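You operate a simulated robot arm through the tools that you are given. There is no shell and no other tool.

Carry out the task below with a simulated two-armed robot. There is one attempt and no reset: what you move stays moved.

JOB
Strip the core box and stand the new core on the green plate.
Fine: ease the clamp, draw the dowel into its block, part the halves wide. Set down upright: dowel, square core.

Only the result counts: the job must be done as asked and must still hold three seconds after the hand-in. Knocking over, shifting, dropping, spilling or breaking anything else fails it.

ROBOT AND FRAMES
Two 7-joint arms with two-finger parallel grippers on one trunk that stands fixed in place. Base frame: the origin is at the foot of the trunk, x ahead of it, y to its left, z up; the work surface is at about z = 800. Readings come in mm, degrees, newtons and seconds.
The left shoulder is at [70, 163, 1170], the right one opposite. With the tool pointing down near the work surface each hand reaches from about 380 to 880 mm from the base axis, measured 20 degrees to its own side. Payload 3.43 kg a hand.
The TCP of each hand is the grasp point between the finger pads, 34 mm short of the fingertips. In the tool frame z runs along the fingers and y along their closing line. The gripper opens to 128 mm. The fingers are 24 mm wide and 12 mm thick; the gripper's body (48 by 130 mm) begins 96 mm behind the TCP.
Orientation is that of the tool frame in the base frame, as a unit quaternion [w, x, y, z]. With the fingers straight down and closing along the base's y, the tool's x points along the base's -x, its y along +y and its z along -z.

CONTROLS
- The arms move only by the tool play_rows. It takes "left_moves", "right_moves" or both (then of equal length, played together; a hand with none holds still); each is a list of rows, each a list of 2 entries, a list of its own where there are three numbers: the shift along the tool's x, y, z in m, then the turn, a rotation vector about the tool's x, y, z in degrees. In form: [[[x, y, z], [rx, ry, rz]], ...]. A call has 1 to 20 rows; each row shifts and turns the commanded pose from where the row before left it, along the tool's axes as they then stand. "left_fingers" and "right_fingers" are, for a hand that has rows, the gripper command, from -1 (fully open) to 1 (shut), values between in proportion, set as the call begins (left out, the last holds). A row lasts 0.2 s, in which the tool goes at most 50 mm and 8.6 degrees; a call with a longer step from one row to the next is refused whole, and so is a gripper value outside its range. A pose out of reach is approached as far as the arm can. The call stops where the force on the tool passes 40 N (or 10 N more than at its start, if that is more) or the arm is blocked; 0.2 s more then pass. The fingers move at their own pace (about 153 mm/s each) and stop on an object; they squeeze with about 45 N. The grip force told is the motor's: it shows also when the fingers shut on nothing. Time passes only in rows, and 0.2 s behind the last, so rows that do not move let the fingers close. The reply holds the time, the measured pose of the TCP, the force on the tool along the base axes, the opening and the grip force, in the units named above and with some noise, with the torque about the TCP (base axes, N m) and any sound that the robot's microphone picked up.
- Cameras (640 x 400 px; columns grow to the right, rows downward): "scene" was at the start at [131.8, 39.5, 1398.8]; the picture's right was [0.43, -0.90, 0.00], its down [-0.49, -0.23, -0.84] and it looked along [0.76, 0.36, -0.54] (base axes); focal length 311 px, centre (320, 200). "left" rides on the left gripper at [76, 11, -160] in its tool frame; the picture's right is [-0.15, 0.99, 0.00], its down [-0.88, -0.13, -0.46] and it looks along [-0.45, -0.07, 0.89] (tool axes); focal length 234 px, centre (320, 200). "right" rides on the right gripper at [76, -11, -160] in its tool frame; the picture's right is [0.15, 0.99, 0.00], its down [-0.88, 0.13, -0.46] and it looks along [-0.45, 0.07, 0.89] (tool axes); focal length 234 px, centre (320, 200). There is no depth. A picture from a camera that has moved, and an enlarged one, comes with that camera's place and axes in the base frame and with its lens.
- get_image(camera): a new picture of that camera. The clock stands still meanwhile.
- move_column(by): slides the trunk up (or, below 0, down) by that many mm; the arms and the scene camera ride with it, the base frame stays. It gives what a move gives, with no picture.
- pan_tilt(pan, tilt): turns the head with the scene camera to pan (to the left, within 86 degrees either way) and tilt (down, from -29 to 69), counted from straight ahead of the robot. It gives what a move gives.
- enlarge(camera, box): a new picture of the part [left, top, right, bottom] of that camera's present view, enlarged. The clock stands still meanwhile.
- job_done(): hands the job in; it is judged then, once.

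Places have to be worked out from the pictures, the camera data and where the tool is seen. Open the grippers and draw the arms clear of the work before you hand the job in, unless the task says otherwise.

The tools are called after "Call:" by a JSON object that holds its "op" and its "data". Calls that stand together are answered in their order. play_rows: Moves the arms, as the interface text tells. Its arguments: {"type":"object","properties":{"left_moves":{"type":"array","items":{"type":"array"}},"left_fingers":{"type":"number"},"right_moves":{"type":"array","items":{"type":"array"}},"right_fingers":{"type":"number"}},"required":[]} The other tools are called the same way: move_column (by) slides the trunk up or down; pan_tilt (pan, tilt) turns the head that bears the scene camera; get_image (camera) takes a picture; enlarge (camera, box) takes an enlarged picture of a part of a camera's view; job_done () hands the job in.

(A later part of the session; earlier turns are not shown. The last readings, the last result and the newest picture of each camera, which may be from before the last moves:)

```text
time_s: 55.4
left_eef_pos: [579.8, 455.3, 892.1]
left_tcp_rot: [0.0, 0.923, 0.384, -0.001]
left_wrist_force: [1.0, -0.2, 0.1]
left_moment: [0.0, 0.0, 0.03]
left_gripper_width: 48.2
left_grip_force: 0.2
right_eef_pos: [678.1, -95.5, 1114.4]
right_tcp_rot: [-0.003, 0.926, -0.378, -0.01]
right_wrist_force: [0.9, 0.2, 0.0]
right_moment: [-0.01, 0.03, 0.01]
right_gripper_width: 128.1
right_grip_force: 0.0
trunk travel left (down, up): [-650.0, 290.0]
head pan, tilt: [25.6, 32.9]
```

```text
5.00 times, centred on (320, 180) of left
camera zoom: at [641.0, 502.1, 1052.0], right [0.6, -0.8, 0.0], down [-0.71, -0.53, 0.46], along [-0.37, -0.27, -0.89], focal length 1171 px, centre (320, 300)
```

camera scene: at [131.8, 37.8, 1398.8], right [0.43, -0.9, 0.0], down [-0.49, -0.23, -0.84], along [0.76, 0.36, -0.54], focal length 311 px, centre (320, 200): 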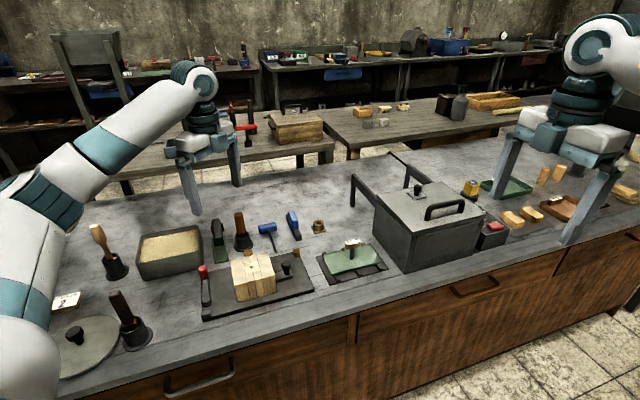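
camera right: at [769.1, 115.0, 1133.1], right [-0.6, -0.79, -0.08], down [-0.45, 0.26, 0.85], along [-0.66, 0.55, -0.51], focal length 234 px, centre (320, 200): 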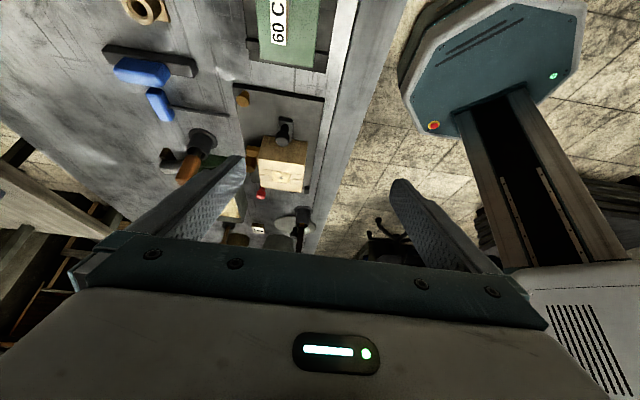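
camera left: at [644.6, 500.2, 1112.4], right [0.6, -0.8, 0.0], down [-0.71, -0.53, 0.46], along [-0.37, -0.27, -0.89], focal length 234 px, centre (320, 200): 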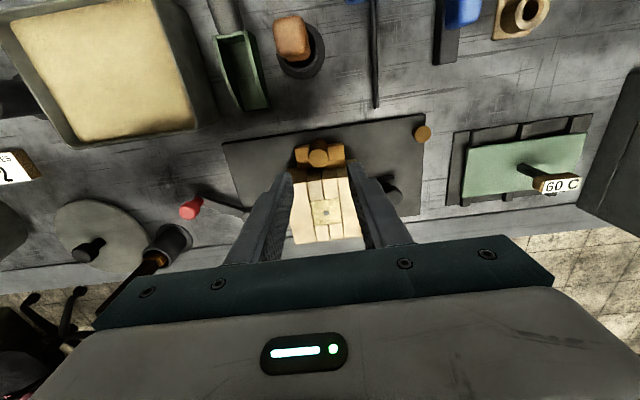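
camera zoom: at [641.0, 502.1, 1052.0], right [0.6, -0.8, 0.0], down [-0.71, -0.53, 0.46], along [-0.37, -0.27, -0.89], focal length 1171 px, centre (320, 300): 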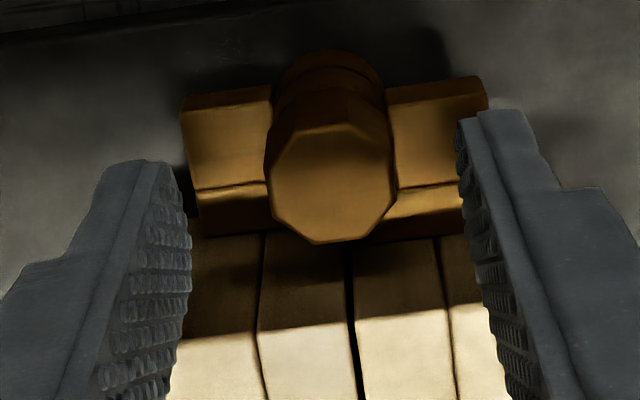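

The head sits about 2 mm further in e2 and e1 than the tool axis; I correct, lower 13 mm, and close on the head.

Call:
{"op": "play_rows", "data": {"left_moves": [[[0.0024, 0.0018, 0.006], [0, 0, 0]], [[0, 0, 0.006], [0, 0, 0]], [[0, 0, 0], [0, 0, 0]]]}}

Call:
{"op": "play_rows", "data": {"left_moves": [[[0, 0, 0], [0, 0, 0]], [[0, 0, 0], [0, 0, 0]], [[0, 0, 0], [0, 0, 0]]], "left_fingers": 1}}

Call:
{"op": "enlarge", "data": {"camera": "left", "box": [256, 140, 384, 220]}}

Call:
{"op": "enlarge", "data": {"camera": "scene", "box": [200, 220, 328, 320]}}

```text
time_s: 56.2
left_eef_pos: [584.2, 457.6, 880.2]
left_tcp_rot: [0.0, 0.923, 0.385, 0.0]
left_wrist_force: [-0.1, -0.5, -0.9]
left_moment: [-0.03, 0.0, 0.02]
left_gripper_width: 47.8
left_grip_force: 0.1
right_eef_pos: [678.9, -95.3, 1114.3]
right_tcp_rot: [-0.002, 0.926, -0.377, -0.008]
right_wrist_force: [0.3, 0.3, 1.1]
right_moment: [0.05, -0.03, 0.01]
right_gripper_width: 128.1
right_grip_force: 0.1
trunk travel left (down, up): [-650.0, 290.0]
head pan, tilt: [25.6, 32.9]
```

```text
time_s: 57.0
left_eef_pos: [583.4, 457.2, 881.0]
left_tcp_rot: [0.0, 0.923, 0.385, 0.0]
left_wrist_force: [-0.6, 0.4, 0.2]
left_moment: [0.03, 0.02, -0.02]
left_gripper_width: 20.8
left_grip_force: 44.5
right_eef_pos: [677.7, -95.9, 1114.5]
right_tcp_rot: [-0.002, 0.926, -0.377, -0.009]
right_wrist_force: [0.1, 0.3, 0.2]
right_moment: [0.0, 0.01, -0.01]
right_gripper_width: 128.2
right_grip_force: 0.0
trunk travel left (down, up): [-650.0, 290.0]
head pan, tilt: [25.6, 32.9]
```

```text
5.00 times, centred on (320, 180) of left
camera zoom: at [644.6, 503.5, 1040.3], right [0.6, -0.8, 0.0], down [-0.71, -0.53, 0.46], along [-0.37, -0.27, -0.89], focal length 1171 px, centre (320, 300)
```

zoom: 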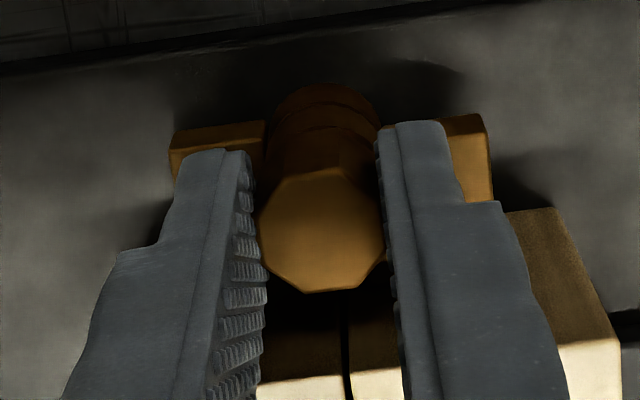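

```text
4.00 times, centred on (264, 270) of scene
camera zoom: at [131.9, 39.4, 1398.7], right [0.43, -0.9, 0.0], down [-0.49, -0.23, -0.84], along [0.76, 0.36, -0.54], focal length 1245 px, centre (544, -80)
```

zoom: 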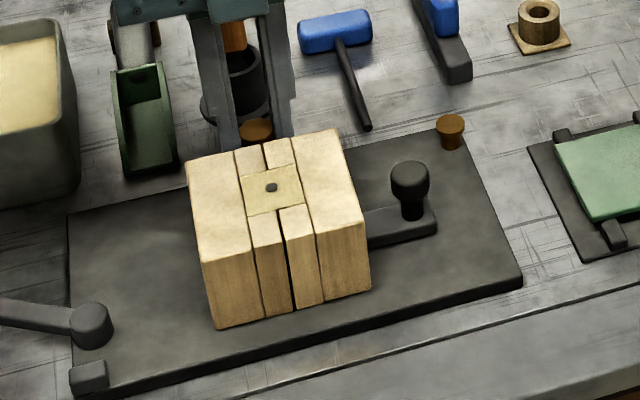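

The head is held at 20.8 mm. I pull straight up 4 mm and watch the force to see whether it draws that way.

Call:
{"op": "play_rows", "data": {"left_moves": [[[0, 0, -0.002], [0, 0, 0]], [[0, 0, -0.002], [0, 0, 0]], [[0, 0, 0], [0, 0, 0]]]}}

Call:
{"op": "enlarge", "data": {"camera": "left", "box": [256, 140, 384, 220]}}

```text
time_s: 57.8
left_eef_pos: [583.8, 458.8, 885.0]
left_tcp_rot: [0.0, 0.923, 0.385, -0.001]
left_wrist_force: [0.5, 0.0, 0.3]
left_moment: [-0.04, -0.02, 0.01]
left_gripper_width: 20.7
left_grip_force: 44.6
right_eef_pos: [680.0, -95.2, 1114.1]
right_tcp_rot: [-0.002, 0.926, -0.378, -0.009]
right_wrist_force: [-0.8, -0.2, -0.1]
right_moment: [0.03, 0.02, 0.02]
right_gripper_width: 128.0
right_grip_force: 0.0
trunk travel left (down, up): [-650.0, 290.0]
head pan, tilt: [25.6, 32.9]
```

```text
5.00 times, centred on (320, 180) of left
camera zoom: at [644.6, 504.4, 1044.5], right [0.6, -0.8, 0.0], down [-0.71, -0.53, 0.46], along [-0.37, -0.27, -0.89], focal length 1171 px, centre (320, 300)
```

zoom: 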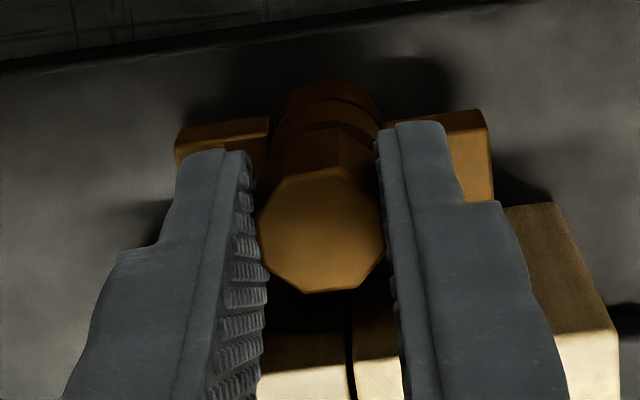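

The octagonal head rises with the fingers at almost no force while the rings and lugs stay – it is the vertical dowel. I draw it up slowly further.

Call:
{"op": "play_rows", "data": {"left_moves": [[[0, 0, -0.004], [0, 0, 0]], [[0, 0, -0.004], [0, 0, 0]], [[0, 0, -0.004], [0, 0, 0]], [[0, 0, -0.004], [0, 0, 0]], [[0, 0, -0.004], [0, 0, 0]], [[0, 0, 0], [0, 0, 0]]]}}

Call:
{"op": "enlarge", "data": {"camera": "left", "box": [256, 120, 384, 220]}}

Call:
{"op": "enlarge", "data": {"camera": "scene", "box": [200, 200, 328, 300]}}

```text
time_s: 59.2
left_eef_pos: [584.0, 458.7, 905.7]
left_tcp_rot: [0.0, 0.923, 0.384, -0.001]
left_wrist_force: [0.7, 0.3, -1.0]
left_moment: [0.01, 0.0, -0.04]
left_gripper_width: 20.8
left_grip_force: 44.6
right_eef_pos: [678.0, -95.0, 1114.4]
right_tcp_rot: [-0.003, 0.926, -0.378, -0.009]
right_wrist_force: [0.1, 0.4, 0.0]
right_moment: [0.01, 0.02, -0.03]
right_gripper_width: 128.0
right_grip_force: 0.0
trunk travel left (down, up): [-650.0, 290.0]
head pan, tilt: [25.6, 32.9]
```

```text
4.00 times, centred on (320, 170) of left
camera zoom: at [645.9, 504.4, 1065.0], right [0.6, -0.8, 0.0], down [-0.71, -0.53, 0.46], along [-0.37, -0.27, -0.89], focal length 937 px, centre (320, 320)
```

zoom: 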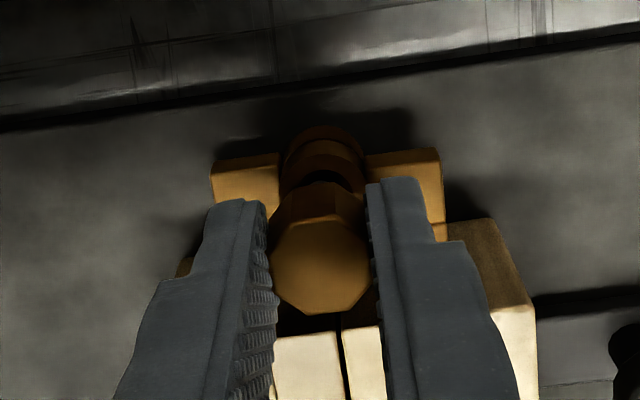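

```text
4.00 times, centred on (264, 250) of scene
camera zoom: at [132.0, 39.4, 1398.8], right [0.43, -0.9, 0.0], down [-0.49, -0.23, -0.84], along [0.76, 0.36, -0.54], focal length 1245 px, centre (544, 0)
```

zoom: 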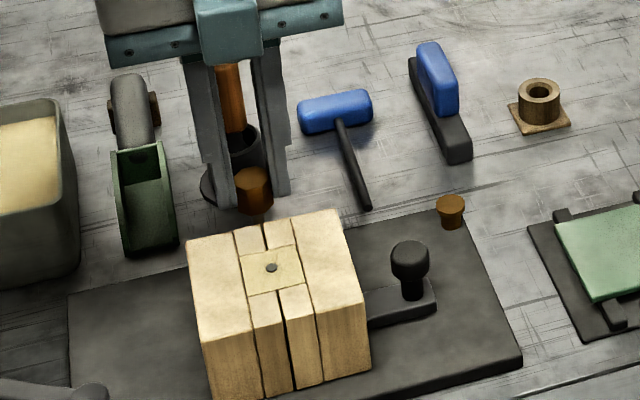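

The dowel is rising cleanly. I lift it another 60 mm and look at it.

Call:
{"op": "play_rows", "data": {"left_moves": [[[0, 0, -0.006], [0, 0, 0]], [[0, 0, -0.008], [0, 0, 0]], [[0, 0, -0.01], [0, 0, 0]], [[0, 0, -0.012], [0, 0, 0]], [[0, 0, -0.012], [0, 0, 0]], [[0, 0, -0.012], [0, 0, 0]], [[0, 0, 0], [0, 0, 0]]]}}

Call:
{"op": "enlarge", "data": {"camera": "left", "box": [256, 100, 384, 200]}}

Call:
{"op": "enlarge", "data": {"camera": "scene", "box": [200, 190, 328, 290]}}

```text
time_s: 60.8
left_eef_pos: [584.2, 458.9, 964.2]
left_tcp_rot: [0.0, 0.923, 0.385, 0.001]
left_wrist_force: [-0.1, -0.1, 0.4]
left_moment: [-0.04, -0.01, -0.01]
left_gripper_width: 20.5
left_grip_force: 45.1
right_eef_pos: [678.3, -94.5, 1113.3]
right_tcp_rot: [-0.002, 0.926, -0.378, -0.009]
right_wrist_force: [0.8, 0.9, 0.2]
right_moment: [0.0, 0.0, 0.01]
right_gripper_width: 128.1
right_grip_force: 0.0
trunk travel left (down, up): [-650.0, 290.0]
head pan, tilt: [25.6, 32.9]
```

```text
4.00 times, centred on (320, 150) of left
camera zoom: at [646.2, 504.8, 1124.2], right [0.6, -0.8, 0.0], down [-0.71, -0.53, 0.46], along [-0.37, -0.27, -0.89], focal length 937 px, centre (320, 400)
```

zoom: 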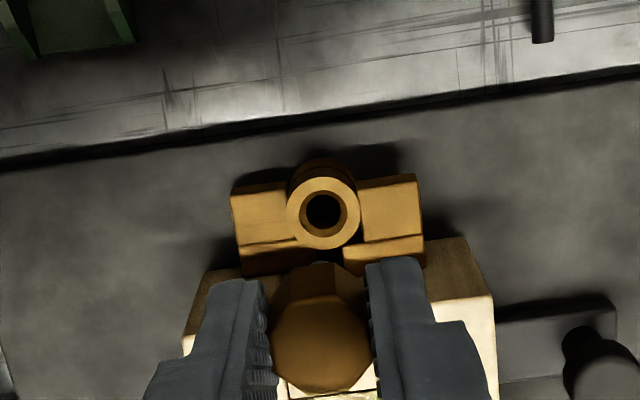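

```text
4.00 times, centred on (264, 240) of scene
camera zoom: at [132.0, 39.6, 1398.7], right [0.43, -0.9, 0.0], down [-0.49, -0.23, -0.84], along [0.76, 0.36, -0.54], focal length 1245 px, centre (544, 40)
```

zoom: 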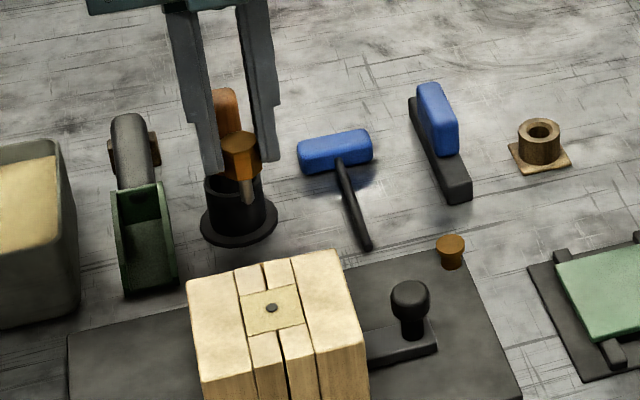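

The dowel is out: octagonal head with a slim shank, and the bored knuckles are exposed. I zoom on the held dowel to judge its length and tilt.

Call:
{"op": "enlarge", "data": {"camera": "scene", "box": [234, 215, 266, 245]}}

Call:
{"op": "enlarge", "data": {"camera": "left", "box": [296, 160, 352, 200]}}

Call:
{"op": "enlarge", "data": {"camera": "right", "box": [100, 60, 320, 260]}}

```text
13.33 times, centred on (250, 230) of scene
camera zoom: at [132.0, 39.6, 1398.7], right [0.43, -0.9, 0.0], down [-0.49, -0.23, -0.84], along [0.76, 0.36, -0.54], focal length 4150 px, centre (1253, -200)
```

zoom: 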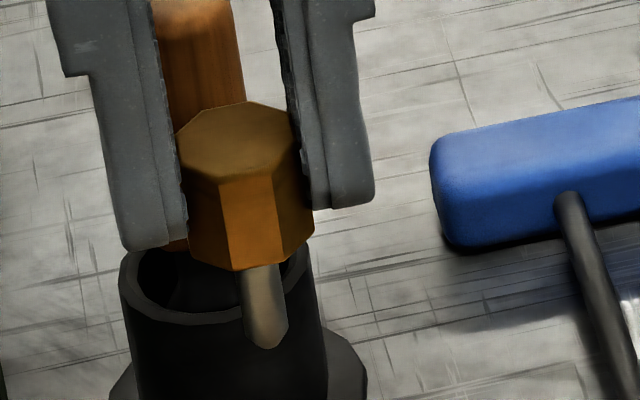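

```text
10.00 times, centred on (324, 180) of left
camera zoom: at [646.2, 504.8, 1124.2], right [0.6, -0.8, 0.0], down [-0.71, -0.53, 0.46], along [-0.37, -0.27, -0.89], focal length 2342 px, centre (280, 400)
```

zoom: 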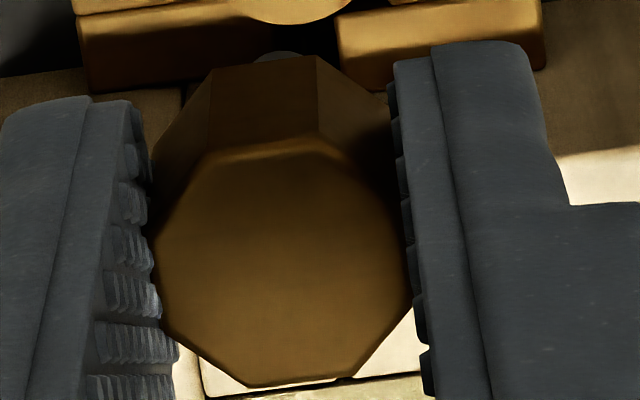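

```text
2.00 times, centred on (210, 160) of right
camera zoom: at [743.8, -141.7, 1270.9], right [-0.59, -0.81, 0.0], down [-0.71, 0.52, 0.47], along [-0.38, 0.28, -0.88], focal length 468 px, centre (540, 280)
```

zoom: 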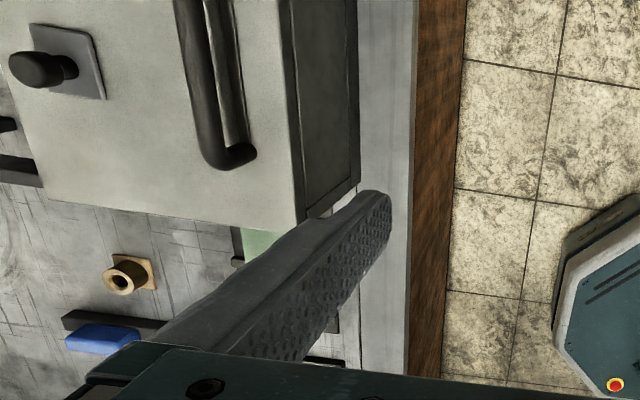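

The dowel has an ~8 mm shank about 27 mm long below its head; its tip is ~66 mm below the TCP and its axis ~2.7 mm towards -e2 from the tool axis. I carry it over to the bored block.

Call:
{"op": "play_rows", "data": {"left_moves": [[[0, 0, -0.02], [0, 0, 0]], [[0.01263, 0.02824, 0], [0, 0, 0]], [[0.01263, 0.02824, 0], [0, 0, 0]], [[0.01263, 0.02824, 0], [0, 0, 0]], [[0.01263, 0.02824, 0], [0, 0, 0]], [[0.01263, 0.02824, 0], [0, 0, 0]], [[0.01263, 0.02824, 0], [0, 0, 0]], [[0.01263, 0.02824, 0], [0, 0, 0]], [[0.01263, 0.02824, 0], [0, 0, 0]], [[0, 0, 0], [0, 0, 0]], [[0, 0, 0], [0, 0, 0]]]}}

Call:
{"op": "enlarge", "data": {"camera": "left", "box": [256, 110, 384, 200]}}

Call:
{"op": "enlarge", "data": {"camera": "scene", "box": [278, 170, 358, 240]}}

```text
time_s: 63.2
left_eef_pos: [816.3, 370.3, 984.8]
left_tcp_rot: [0.001, 0.923, 0.384, 0.0]
left_wrist_force: [0.3, 0.8, -1.0]
left_moment: [-0.01, -0.02, -0.04]
left_gripper_width: 20.7
left_grip_force: 45.0
right_eef_pos: [677.9, -95.8, 1114.7]
right_tcp_rot: [-0.003, 0.926, -0.378, -0.009]
right_wrist_force: [-0.4, 0.6, 0.4]
right_moment: [-0.03, -0.02, 0.0]
right_gripper_width: 127.9
right_grip_force: 0.1
trunk travel left (down, up): [-650.0, 290.0]
head pan, tilt: [25.6, 32.9]
```

```text
4.44 times, centred on (320, 155) of left
camera zoom: at [876.3, 416.4, 1144.4], right [0.6, -0.8, 0.0], down [-0.71, -0.53, 0.46], along [-0.37, -0.27, -0.89], focal length 1041 px, centre (320, 400)
```

zoom: 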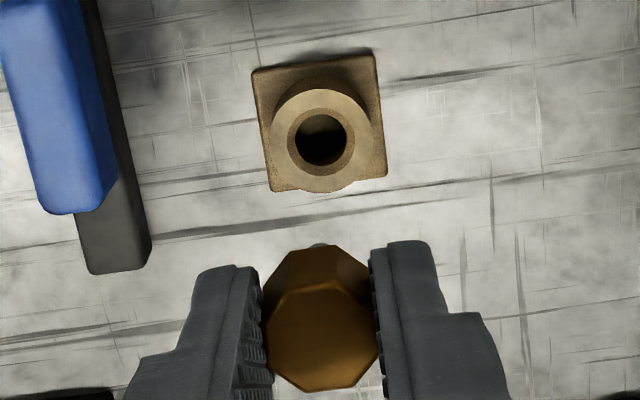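

```text
5.71 times, centred on (318, 205) of scene
camera zoom: at [132.2, 39.2, 1398.7], right [0.43, -0.9, 0.0], down [-0.49, -0.23, -0.84], along [0.76, 0.36, -0.54], focal length 1779 px, centre (331, 171)
```

zoom: 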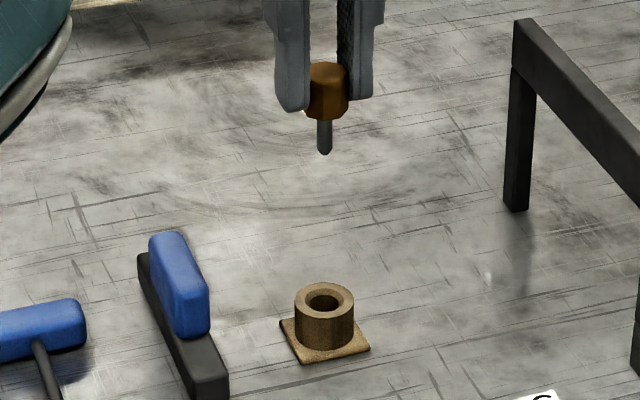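

Scene view shows the dowel in line with the bore sideways; the left view says I need about +4.7 mm in e2. I shift and lower until the tip is about 12 mm above the tube.

Call:
{"op": "play_rows", "data": {"left_moves": [[[0.0047, 0, 0], [0, 0, 0]], [[0, 0, 0.02], [0, 0, 0]], [[0, 0, 0.02], [0, 0, 0]], [[0, 0, 0.02], [0, 0, 0]], [[0, 0, 0.018], [0, 0, 0]], [[0, 0, 0], [0, 0, 0]]]}}

Call:
{"op": "enlarge", "data": {"camera": "left", "box": [272, 130, 368, 200]}}

Call:
{"op": "enlarge", "data": {"camera": "scene", "box": [298, 200, 338, 240]}}

```text
time_s: 64.6
left_eef_pos: [817.3, 374.2, 905.0]
left_tcp_rot: [0.0, 0.923, 0.385, 0.0]
left_wrist_force: [0.3, 0.3, 0.1]
left_moment: [0.01, -0.01, -0.01]
left_gripper_width: 21.1
left_grip_force: 45.0
right_eef_pos: [678.9, -95.3, 1114.7]
right_tcp_rot: [-0.004, 0.926, -0.377, -0.008]
right_wrist_force: [-0.1, 0.1, -0.8]
right_moment: [-0.01, -0.01, 0.01]
right_gripper_width: 128.2
right_grip_force: 0.1
trunk travel left (down, up): [-650.0, 290.0]
head pan, tilt: [25.6, 32.9]
```

```text
5.71 times, centred on (320, 165) of left
camera zoom: at [879.4, 420.6, 1065.1], right [0.6, -0.8, 0.0], down [-0.71, -0.53, 0.46], along [-0.36, -0.27, -0.89], focal length 1338 px, centre (320, 400)
```

zoom: 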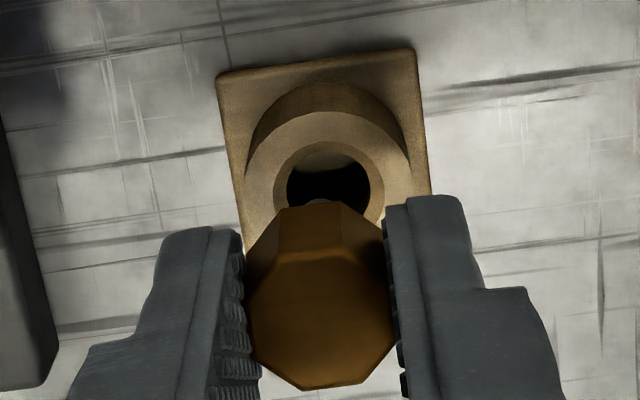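

```text
10.00 times, centred on (318, 220) of scene
camera zoom: at [131.7, 39.3, 1398.8], right [0.43, -0.9, 0.0], down [-0.49, -0.23, -0.84], along [0.76, 0.36, -0.54], focal length 3113 px, centre (340, 0)
```

zoom: 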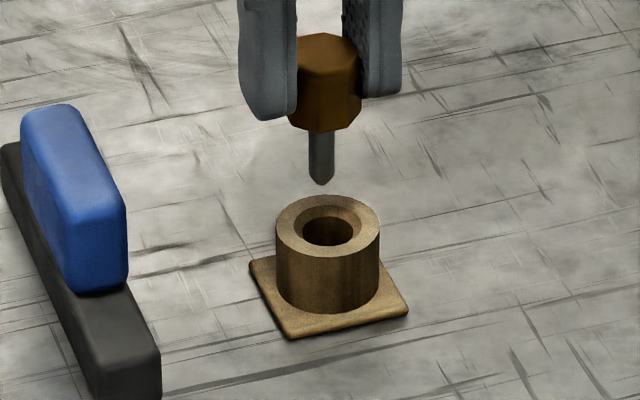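

The dowel leans about 2.5° (tip towards -e1) and is ~1.2 mm off in e2. I correct tilt and position before inserting.

Call:
{"op": "play_rows", "data": {"left_moves": [[[-0.0012, -0.001, 0], [-2.5, 0, 0]], [[0, 0, 0.004], [0, 0, 0]], [[0, 0, 0], [0, 0, 0]]]}}

Call:
{"op": "enlarge", "data": {"camera": "scene", "box": [298, 200, 338, 240]}}

Call:
{"op": "enlarge", "data": {"camera": "left", "box": [272, 130, 368, 200]}}

```text
time_s: 65.4
left_eef_pos: [817.0, 374.2, 902.2]
left_tcp_rot: [0.02, 0.923, 0.384, 0.008]
left_wrist_force: [1.7, 0.1, -1.0]
left_moment: [0.03, -0.01, 0.0]
left_gripper_width: 20.7
left_grip_force: 45.1
right_eef_pos: [679.1, -95.5, 1113.7]
right_tcp_rot: [-0.002, 0.926, -0.378, -0.009]
right_wrist_force: [-0.3, 0.1, -0.4]
right_moment: [0.0, 0.01, 0.0]
right_gripper_width: 128.1
right_grip_force: 0.0
trunk travel left (down, up): [-650.0, 290.0]
head pan, tilt: [25.6, 32.9]
```

```text
10.00 times, centred on (318, 220) of scene
camera zoom: at [132.1, 39.5, 1398.7], right [0.43, -0.9, 0.0], down [-0.49, -0.23, -0.84], along [0.76, 0.36, -0.54], focal length 3113 px, centre (340, 0)
```

zoom: 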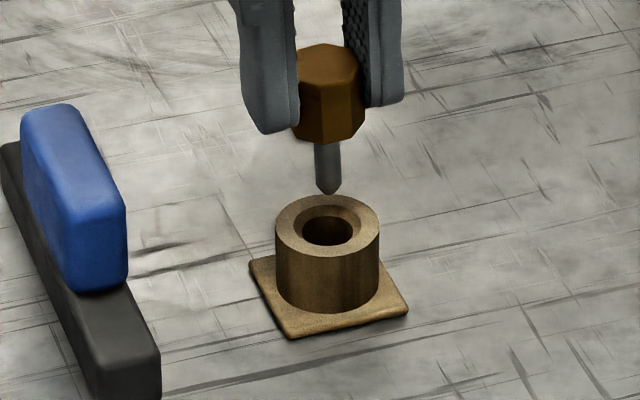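

```text
5.71 times, centred on (320, 165) of left
camera zoom: at [873.1, 425.2, 1061.8], right [0.6, -0.8, 0.04], down [-0.73, -0.52, 0.45], along [-0.34, -0.3, -0.89], focal length 1338 px, centre (320, 400)
```

zoom: 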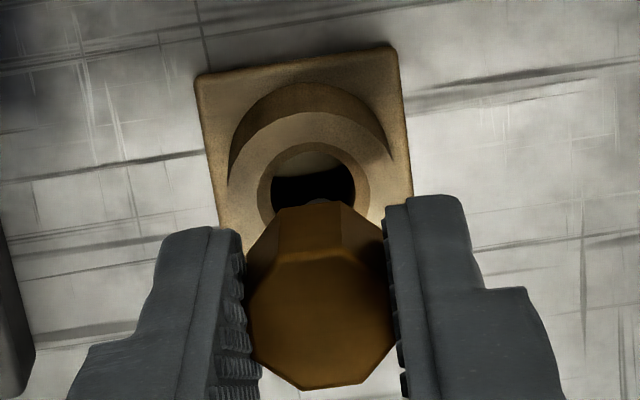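

The dowel is now upright and laterally over the bore. I nudge 0.8 mm towards -e2 and lower 12 mm so the tip enters the countersink, then check.

Call:
{"op": "play_rows", "data": {"left_moves": [[[-0.0008, 0, 0.004], [0, 0, 0]], [[0, 0, 0.004], [0, 0, 0]], [[0, 0, 0.004], [0, 0, 0]], [[0, 0, 0], [0, 0, 0]]]}}

Call:
{"op": "enlarge", "data": {"camera": "scene", "box": [298, 200, 338, 240]}}

Call:
{"op": "enlarge", "data": {"camera": "left", "box": [272, 130, 368, 200]}}

```text
time_s: 66.4
left_eef_pos: [816.3, 373.3, 890.8]
left_tcp_rot: [0.02, 0.923, 0.384, 0.009]
left_wrist_force: [0.1, 0.5, -0.6]
left_moment: [0.0, 0.02, -0.01]
left_gripper_width: 20.6
left_grip_force: 45.0
right_eef_pos: [678.8, -95.3, 1114.4]
right_tcp_rot: [-0.003, 0.926, -0.378, -0.009]
right_wrist_force: [0.1, 0.0, 0.2]
right_moment: [0.01, -0.02, 0.0]
right_gripper_width: 128.0
right_grip_force: 0.1
trunk travel left (down, up): [-650.0, 290.0]
head pan, tilt: [25.6, 32.9]
```

```text
10.00 times, centred on (318, 220) of scene
camera zoom: at [132.0, 39.4, 1398.7], right [0.43, -0.9, 0.0], down [-0.49, -0.23, -0.84], along [0.76, 0.36, -0.54], focal length 3113 px, centre (340, 0)
```

zoom: 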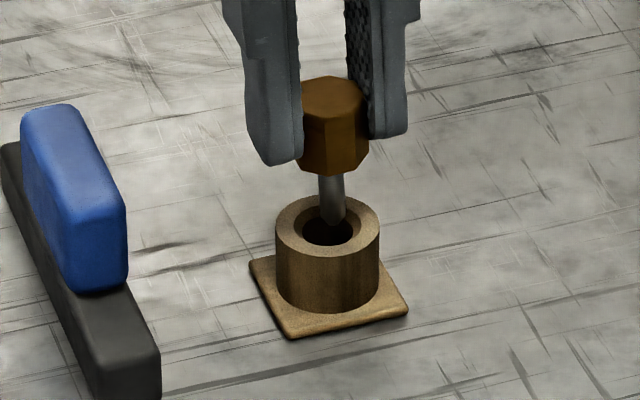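

```text
5.71 times, centred on (320, 165) of left
camera zoom: at [873.7, 424.1, 1050.2], right [0.6, -0.8, 0.04], down [-0.73, -0.52, 0.45], along [-0.34, -0.3, -0.89], focal length 1338 px, centre (320, 400)
```

zoom: 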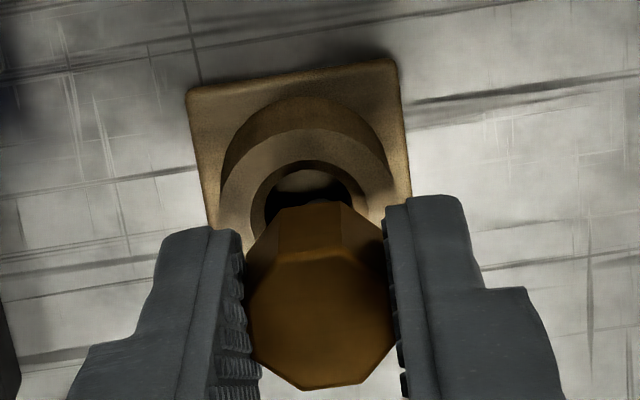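

The tip is entering the mouth. I take a closer scene zoom before going down.

Call:
{"op": "enlarge", "data": {"camera": "scene", "box": [308, 212, 332, 236]}}

```text
16.00 times, centred on (320, 224) of scene
camera zoom: at [132.0, 39.4, 1398.7], right [0.43, -0.9, 0.0], down [-0.49, -0.23, -0.84], along [0.76, 0.36, -0.54], focal length 4980 px, centre (320, -184)
```

zoom: 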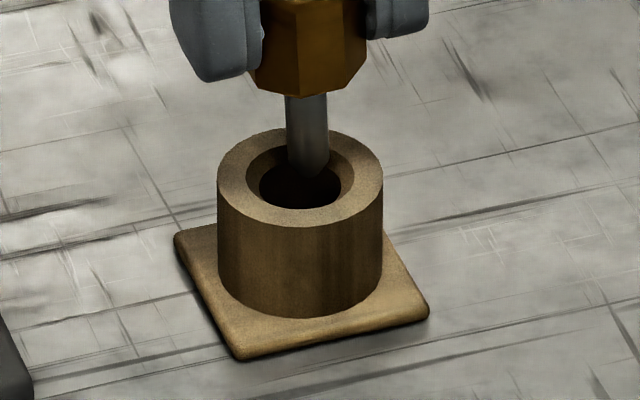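

The tip is ~2.3 mm right of centre and a little far. I correct by -2.6 mm in e1 and -1.2 mm in e2 and look again.

Call:
{"op": "play_rows", "data": {"left_moves": [[[-0.0012, -0.0026, 0], [0, 0, 0]], [[0, -0.0001, 0.003], [0, 0, 0]], [[0, 0, 0], [0, 0, 0]]]}}

Call:
{"op": "enlarge", "data": {"camera": "scene", "box": [308, 212, 332, 236]}}

```text
time_s: 67.2
left_eef_pos: [814.6, 372.2, 887.8]
left_tcp_rot: [0.02, 0.923, 0.383, 0.008]
left_wrist_force: [0.5, -0.4, -0.2]
left_moment: [0.03, 0.02, -0.01]
left_gripper_width: 20.7
left_grip_force: 45.3
right_eef_pos: [678.5, -94.8, 1114.9]
right_tcp_rot: [-0.003, 0.926, -0.378, -0.008]
right_wrist_force: [0.2, 0.1, 0.2]
right_moment: [-0.01, 0.0, -0.01]
right_gripper_width: 128.1
right_grip_force: 0.0
trunk travel left (down, up): [-650.0, 290.0]
head pan, tilt: [25.6, 32.9]
```

```text
16.00 times, centred on (320, 224) of scene
camera zoom: at [132.0, 39.4, 1398.7], right [0.43, -0.9, 0.0], down [-0.49, -0.23, -0.84], along [0.76, 0.36, -0.54], focal length 4980 px, centre (320, -184)
```

zoom: 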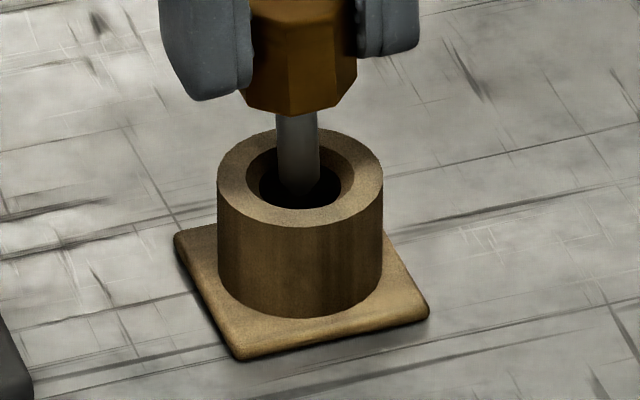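

The shank is centred in the bore. I lower 16 mm straight down, watching the force.

Call:
{"op": "play_rows", "data": {"left_moves": [[[0, -0.00017, 0.004], [0, 0, 0]], [[0, -0.00017, 0.004], [0, 0, 0]], [[0, -0.00017, 0.004], [0, 0, 0]], [[0, -0.00017, 0.004], [0, 0, 0]], [[0, 0, 0], [0, 0, 0]]]}}

Call:
{"op": "enlarge", "data": {"camera": "scene", "box": [308, 212, 332, 236]}}

```text
time_s: 68.4
left_eef_pos: [814.8, 373.1, 869.8]
left_tcp_rot: [0.02, 0.923, 0.384, 0.008]
left_wrist_force: [0.6, -0.1, -0.1]
left_moment: [0.01, -0.05, 0.01]
left_gripper_width: 21.0
left_grip_force: 45.8
right_eef_pos: [678.0, -95.5, 1114.9]
right_tcp_rot: [-0.003, 0.926, -0.377, -0.01]
right_wrist_force: [-0.2, -0.1, 0.4]
right_moment: [-0.02, -0.01, 0.02]
right_gripper_width: 127.8
right_grip_force: 0.0
trunk travel left (down, up): [-650.0, 290.0]
head pan, tilt: [25.6, 32.9]
```

```text
16.00 times, centred on (320, 224) of scene
camera zoom: at [132.0, 39.4, 1398.8], right [0.43, -0.9, 0.0], down [-0.49, -0.23, -0.84], along [0.76, 0.36, -0.54], focal length 4980 px, centre (320, -184)
```

zoom: 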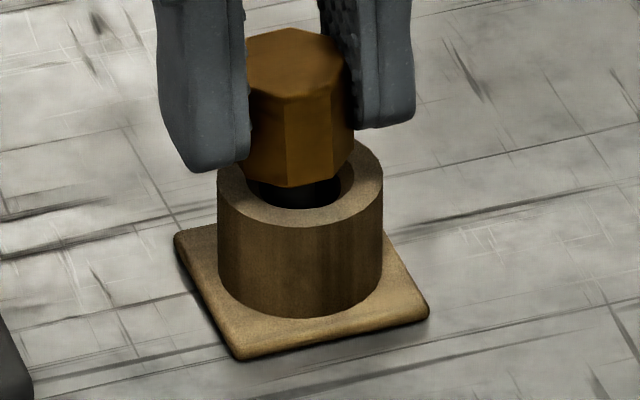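

The head is about 5 mm above its seat and no force yet. I go down in small steps.

Call:
{"op": "play_rows", "data": {"left_moves": [[[0, 0, 0.0015], [0, 0, 0]], [[0, 0, 0.0015], [0, 0, 0]], [[0, 0, 0], [0, 0, 0]]]}}

Call:
{"op": "enlarge", "data": {"camera": "scene", "box": [308, 212, 332, 236]}}

```text
time_s: 69.2
left_eef_pos: [814.9, 374.8, 868.6]
left_tcp_rot: [0.02, 0.923, 0.384, 0.008]
left_wrist_force: [-0.4, -0.4, -0.2]
left_moment: [0.01, -0.03, 0.0]
left_gripper_width: 20.7
left_grip_force: 45.1
right_eef_pos: [679.5, -95.5, 1115.5]
right_tcp_rot: [-0.003, 0.926, -0.378, -0.009]
right_wrist_force: [0.3, 0.7, 0.1]
right_moment: [0.01, -0.01, -0.02]
right_gripper_width: 128.1
right_grip_force: 0.0
trunk travel left (down, up): [-650.0, 290.0]
head pan, tilt: [25.6, 32.9]
```

```text
16.00 times, centred on (320, 224) of scene
camera zoom: at [132.0, 39.4, 1398.7], right [0.43, -0.9, 0.0], down [-0.49, -0.23, -0.84], along [0.76, 0.36, -0.54], focal length 4980 px, centre (320, -184)
```

zoom: 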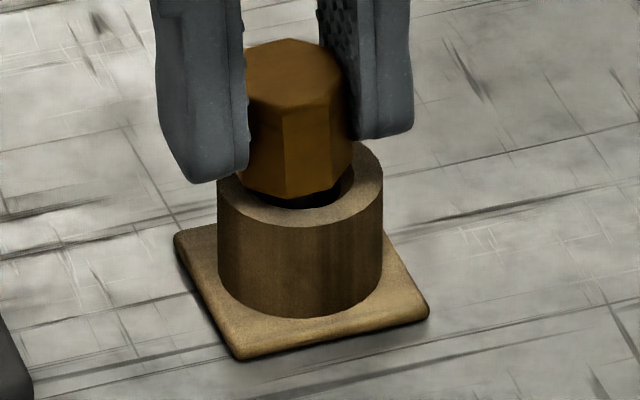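

Still no contact; I go down in 1 mm steps until there is a slight force.

Call:
{"op": "play_rows", "data": {"left_moves": [[[0, 0, 0.001], [0, 0, 0]], [[0, 0, 0.001], [0, 0, 0]], [[0, 0, 0], [0, 0, 0]]]}}

Call:
{"op": "play_rows", "data": {"left_moves": [[[0, 0, 0.001], [0, 0, 0]], [[0, 0, 0], [0, 0, 0]]]}}

Call:
{"op": "enlarge", "data": {"camera": "scene", "box": [308, 212, 332, 236]}}

```text
time_s: 70.0
left_eef_pos: [814.2, 374.1, 867.9]
left_tcp_rot: [0.02, 0.923, 0.384, 0.009]
left_wrist_force: [0.0, 1.6, 5.6]
left_moment: [0.1, 0.0, -0.03]
left_gripper_width: 20.8
left_grip_force: 45.2
right_eef_pos: [677.7, -95.7, 1115.2]
right_tcp_rot: [-0.003, 0.926, -0.378, -0.008]
right_wrist_force: [-0.3, 0.1, -0.3]
right_moment: [0.05, -0.01, 0.0]
right_gripper_width: 128.0
right_grip_force: 0.1
trunk travel left (down, up): [-650.0, 290.0]
head pan, tilt: [25.6, 32.9]
```

```text
time_s: 70.6
left_eef_pos: [814.4, 373.7, 867.9]
left_tcp_rot: [0.02, 0.923, 0.384, 0.01]
left_wrist_force: [3.4, 3.6, 12.0]
left_moment: [0.18, -0.18, 0.03]
left_gripper_width: 21.1
left_grip_force: 44.2
right_eef_pos: [677.1, -96.8, 1115.2]
right_tcp_rot: [-0.003, 0.926, -0.378, -0.008]
right_wrist_force: [0.9, 0.3, -0.3]
right_moment: [0.01, -0.04, -0.01]
right_gripper_width: 127.8
right_grip_force: 0.0
trunk travel left (down, up): [-650.0, 290.0]
head pan, tilt: [25.6, 32.9]
```

```text
16.00 times, centred on (320, 224) of scene
camera zoom: at [130.6, 39.0, 1399.0], right [0.43, -0.9, 0.0], down [-0.49, -0.23, -0.84], along [0.76, 0.36, -0.54], focal length 4980 px, centre (320, -184)
```

zoom: 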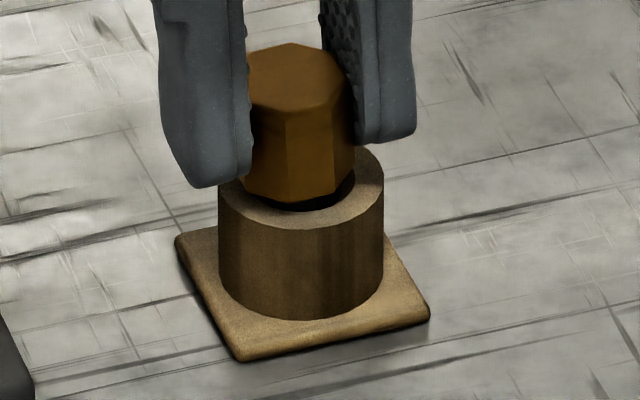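

There is a 12 N contact: the dowel is seated in the block. I relieve by 0.8 mm and open the fingers moderately.

Call:
{"op": "play_rows", "data": {"left_moves": [[[0, 0, -0.0008], [0, 0, 0]], [[0, 0, 0], [0, 0, 0]]]}}

Call:
{"op": "play_rows", "data": {"left_moves": [[[0, 0, 0], [0, 0, 0]], [[0, 0, 0], [0, 0, 0]]], "left_fingers": 0.4}}

Call:
{"op": "enlarge", "data": {"camera": "scene", "box": [304, 205, 336, 240]}}

Call:
{"op": "enlarge", "data": {"camera": "left", "box": [272, 130, 368, 200]}}

```text
time_s: 71.2
left_eef_pos: [815.6, 372.2, 867.9]
left_tcp_rot: [0.02, 0.923, 0.384, 0.009]
left_wrist_force: [2.2, 2.7, 10.7]
left_moment: [0.14, -0.18, 0.03]
left_gripper_width: 21.0
left_grip_force: 45.3
right_eef_pos: [677.7, -94.5, 1113.4]
right_tcp_rot: [-0.003, 0.926, -0.378, -0.009]
right_wrist_force: [1.5, -0.9, 0.0]
right_moment: [-0.02, -0.02, 0.0]
right_gripper_width: 128.1
right_grip_force: 0.0
trunk travel left (down, up): [-650.0, 290.0]
head pan, tilt: [25.6, 32.9]
```

```text
time_s: 71.8
left_eef_pos: [814.3, 373.4, 866.1]
left_tcp_rot: [0.02, 0.923, 0.384, 0.009]
left_wrist_force: [0.8, -0.5, -0.2]
left_moment: [0.01, -0.02, 0.0]
left_gripper_width: 38.4
left_grip_force: 0.0
right_eef_pos: [678.4, -94.6, 1113.9]
right_tcp_rot: [-0.002, 0.925, -0.379, -0.009]
right_wrist_force: [0.5, 0.0, -0.8]
right_moment: [-0.01, -0.03, -0.05]
right_gripper_width: 128.3
right_grip_force: 0.0
trunk travel left (down, up): [-650.0, 290.0]
head pan, tilt: [25.6, 32.9]
```

```text
11.43 times, centred on (320, 222) of scene
camera zoom: at [131.7, 39.3, 1398.8], right [0.43, -0.9, 0.0], down [-0.49, -0.23, -0.84], along [0.76, 0.36, -0.54], focal length 3558 px, centre (320, -57)
```

zoom: 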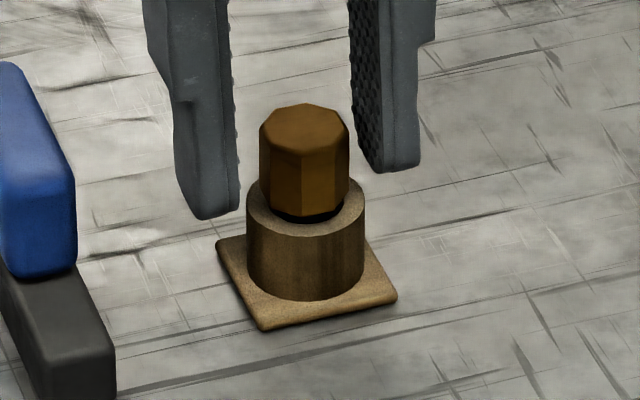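

```text
5.71 times, centred on (320, 165) of left
camera zoom: at [870.6, 424.7, 1026.4], right [0.6, -0.8, 0.04], down [-0.73, -0.52, 0.45], along [-0.34, -0.3, -0.89], focal length 1338 px, centre (320, 400)
```

zoom: 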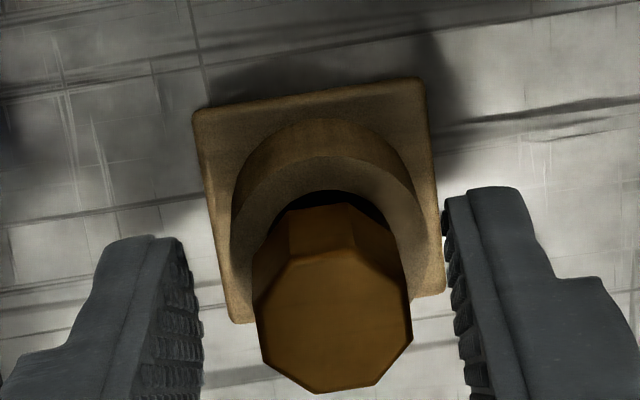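

The dowel stands upright in its block, fingers clear. I rise vertically, remove the 2.5° tilt, and check it.

Call:
{"op": "play_rows", "data": {"left_moves": [[[0, 0.0004, -0.01], [0, 0, 0]], [[0, 0.0009, -0.02], [0, 0, 0]], [[0, 0.0009, -0.02], [0, 0, 0]], [[0, 0.0013, -0.03], [0, 0, 0]], [[0, 0, -0.03], [2.5, 0, 0]], [[0, 0, 0], [0, 0, 0]]]}}

Call:
{"op": "enlarge", "data": {"camera": "scene", "box": [304, 205, 336, 240]}}

Call:
{"op": "get_image", "data": {"camera": "left"}}

```text
time_s: 73.2
left_eef_pos: [813.3, 375.4, 975.2]
left_tcp_rot: [0.0, 0.923, 0.385, 0.0]
left_wrist_force: [-0.9, 0.4, 0.1]
left_moment: [-0.05, 0.01, -0.02]
left_gripper_width: 38.3
left_grip_force: 0.1
right_eef_pos: [679.1, -94.8, 1113.5]
right_tcp_rot: [-0.003, 0.926, -0.378, -0.008]
right_wrist_force: [0.1, 1.0, -0.5]
right_moment: [0.0, 0.01, 0.0]
right_gripper_width: 128.1
right_grip_force: 0.1
trunk travel left (down, up): [-650.0, 290.0]
head pan, tilt: [25.6, 32.9]
```

```text
11.43 times, centred on (320, 222) of scene
camera zoom: at [132.4, 40.0, 1398.7], right [0.43, -0.9, 0.0], down [-0.49, -0.23, -0.84], along [0.76, 0.36, -0.54], focal length 3558 px, centre (320, -57)
```

zoom: 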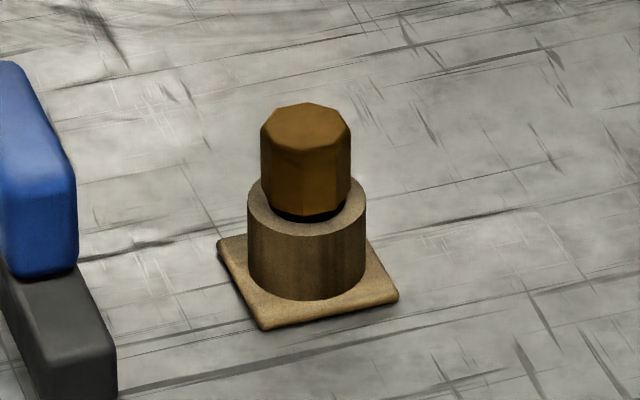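

```text
taken
camera left: at [873.9, 421.7, 1135.2], right [0.6, -0.8, 0.0], down [-0.71, -0.53, 0.46], along [-0.37, -0.27, -0.89], focal length 234 px, centre (320, 200)
```

left: 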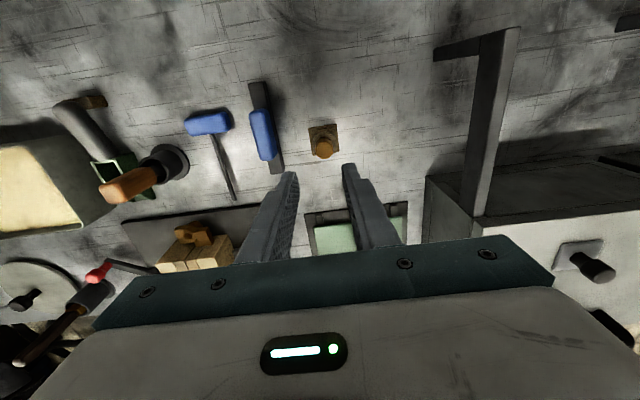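

The dowel stays upright in its block. Next I go to the black pull knob on the right half, at about (593.5, 350.5) with head top z≈857.

Call:
{"op": "play_rows", "data": {"left_moves": [[[-0.0346, -0.0274, 0], [0, 0, 0]], [[-0.0346, -0.0274, 0], [0, 0, 0]], [[-0.0346, -0.0274, 0], [0, 0, 0]], [[-0.0346, -0.0274, 0], [0, 0, 0]], [[-0.0346, -0.0274, 0], [0, 0, 0]], [[0, 0, 0.02], [0, 0, 0]], [[0, 0, 0], [0, 0, 0]]], "left_fingers": 0.4}}

Call:
{"op": "get_image", "data": {"camera": "left"}}

Call:
{"op": "enlarge", "data": {"camera": "left", "box": [256, 120, 384, 210]}}

```text
time_s: 74.8
left_eef_pos: [593.1, 349.6, 957.4]
left_tcp_rot: [0.0, 0.923, 0.384, 0.0]
left_wrist_force: [-0.8, 0.3, -0.6]
left_moment: [0.01, -0.01, 0.01]
left_gripper_width: 38.5
left_grip_force: 0.0
right_eef_pos: [679.6, -94.7, 1114.4]
right_tcp_rot: [-0.004, 0.926, -0.378, -0.008]
right_wrist_force: [-0.4, -0.2, -0.7]
right_moment: [0.03, -0.02, 0.03]
right_gripper_width: 127.7
right_grip_force: 0.1
trunk travel left (down, up): [-650.0, 290.0]
head pan, tilt: [25.6, 32.9]
```

```text
taken
camera left: at [654.2, 396.1, 1116.6], right [0.6, -0.8, 0.0], down [-0.71, -0.53, 0.46], along [-0.36, -0.27, -0.89], focal length 234 px, centre (320, 200)
```

left: 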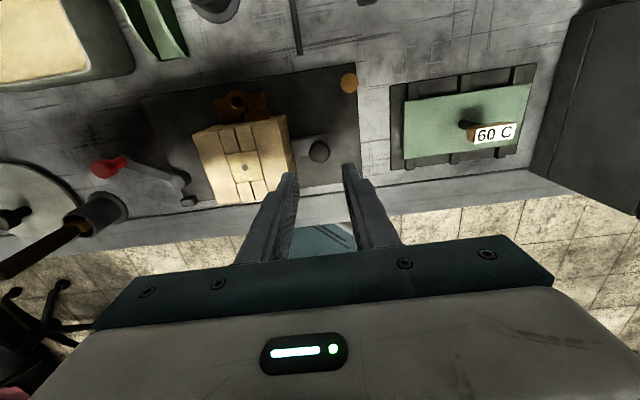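

```text
4.44 times, centred on (320, 165) of left
camera zoom: at [654.2, 396.1, 1116.6], right [0.6, -0.8, 0.0], down [-0.71, -0.53, 0.46], along [-0.36, -0.27, -0.89], focal length 1041 px, centre (320, 356)
```

zoom: 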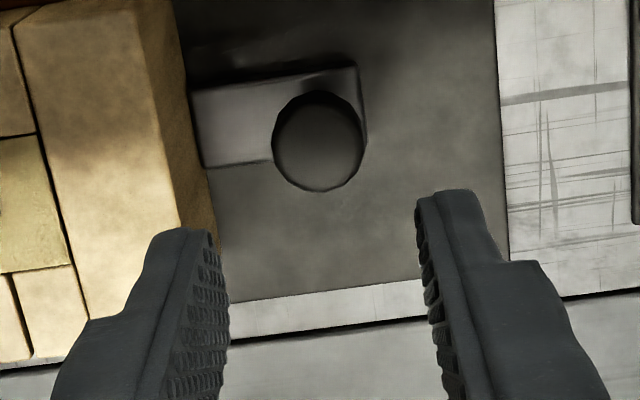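

The knob is ~4 mm further in e2. I shift, narrow the fingers to 34 mm and lower partway, then verify clearances.

Call:
{"op": "play_rows", "data": {"left_moves": [[[0.004, 0.0015, 0], [0, 0, 0]], [[0, 0, 0.03], [0, 0, 0]], [[0, 0, 0.03], [0, 0, 0]], [[0, 0, 0], [0, 0, 0]]], "left_fingers": 0.47}}

Call:
{"op": "enlarge", "data": {"camera": "left", "box": [256, 130, 384, 220]}}

Call:
{"op": "enlarge", "data": {"camera": "scene", "box": [232, 220, 332, 290]}}

```text
time_s: 75.8
left_eef_pos: [597.2, 349.1, 896.5]
left_tcp_rot: [0.001, 0.923, 0.385, 0.001]
left_wrist_force: [-0.3, 1.1, -0.2]
left_moment: [0.0, -0.01, 0.0]
left_gripper_width: 33.9
left_grip_force: 0.0
right_eef_pos: [678.3, -97.0, 1114.3]
right_tcp_rot: [-0.003, 0.926, -0.378, -0.009]
right_wrist_force: [0.5, 0.6, -0.6]
right_moment: [-0.01, 0.02, -0.01]
right_gripper_width: 128.1
right_grip_force: 0.0
trunk travel left (down, up): [-650.0, 290.0]
head pan, tilt: [25.6, 32.9]
```

```text
4.44 times, centred on (320, 175) of left
camera zoom: at [658.0, 395.5, 1056.5], right [0.6, -0.8, 0.0], down [-0.71, -0.53, 0.46], along [-0.37, -0.27, -0.89], focal length 1041 px, centre (320, 311)
```

zoom: 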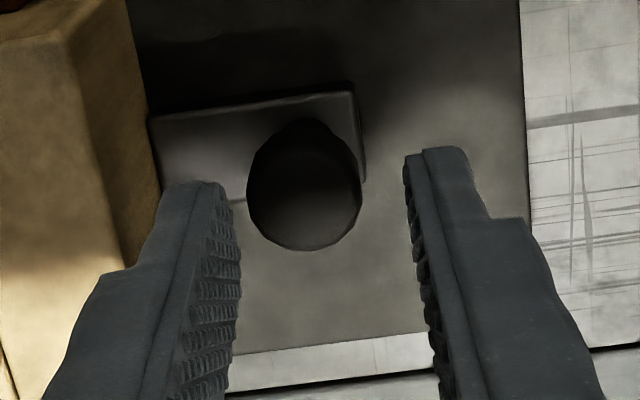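

```text
5.71 times, centred on (282, 255) of scene
camera zoom: at [131.7, 39.1, 1398.8], right [0.43, -0.9, 0.0], down [-0.49, -0.23, -0.84], along [0.76, 0.36, -0.54], focal length 1779 px, centre (537, -114)
```

zoom: 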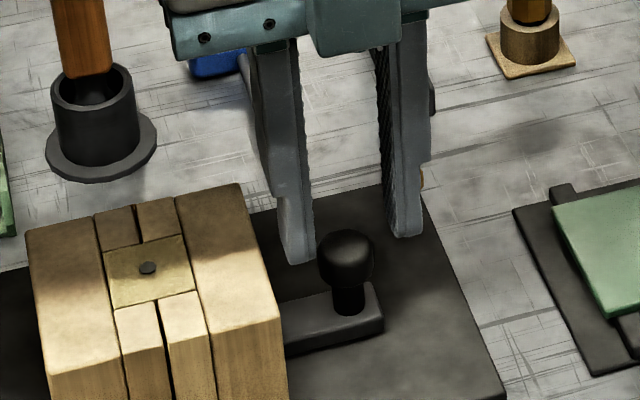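

The knob is centred in e2 and slightly nearer the box-side finger, as intended. I lower 25 mm and close on it.

Call:
{"op": "play_rows", "data": {"left_moves": [[[0, -0.001, 0.008], [0, 0, 0]], [[0, 0, 0.008], [0, 0, 0]], [[0, 0, 0.008], [0, 0, 0]], [[0, 0, 0], [0, 0, 0]]]}}

Call:
{"op": "enlarge", "data": {"camera": "scene", "box": [232, 220, 332, 290]}}

```text
time_s: 76.8
left_eef_pos: [597.9, 350.4, 872.7]
left_tcp_rot: [0.0, 0.923, 0.384, -0.001]
left_wrist_force: [0.4, 0.5, 0.4]
left_moment: [-0.01, -0.01, 0.01]
left_gripper_width: 33.9
left_grip_force: 0.1
right_eef_pos: [678.7, -95.6, 1114.8]
right_tcp_rot: [-0.003, 0.926, -0.378, -0.01]
right_wrist_force: [0.5, -0.1, -1.1]
right_moment: [-0.01, 0.02, 0.01]
right_gripper_width: 128.1
right_grip_force: 0.0
trunk travel left (down, up): [-650.0, 290.0]
head pan, tilt: [25.6, 32.9]
```

```text
5.71 times, centred on (282, 255) of scene
camera zoom: at [131.8, 39.3, 1398.8], right [0.43, -0.9, 0.0], down [-0.49, -0.23, -0.84], along [0.76, 0.36, -0.54], focal length 1779 px, centre (537, -114)
```

zoom: 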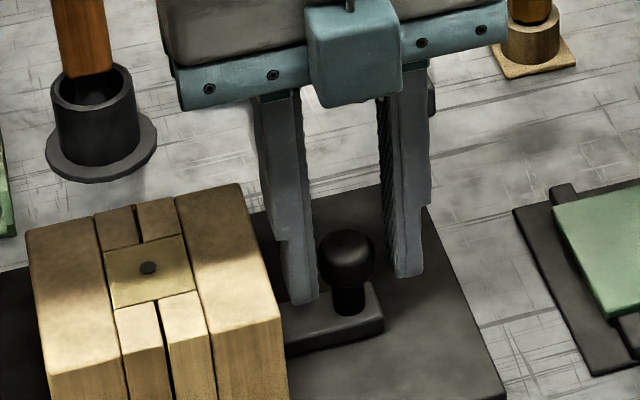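

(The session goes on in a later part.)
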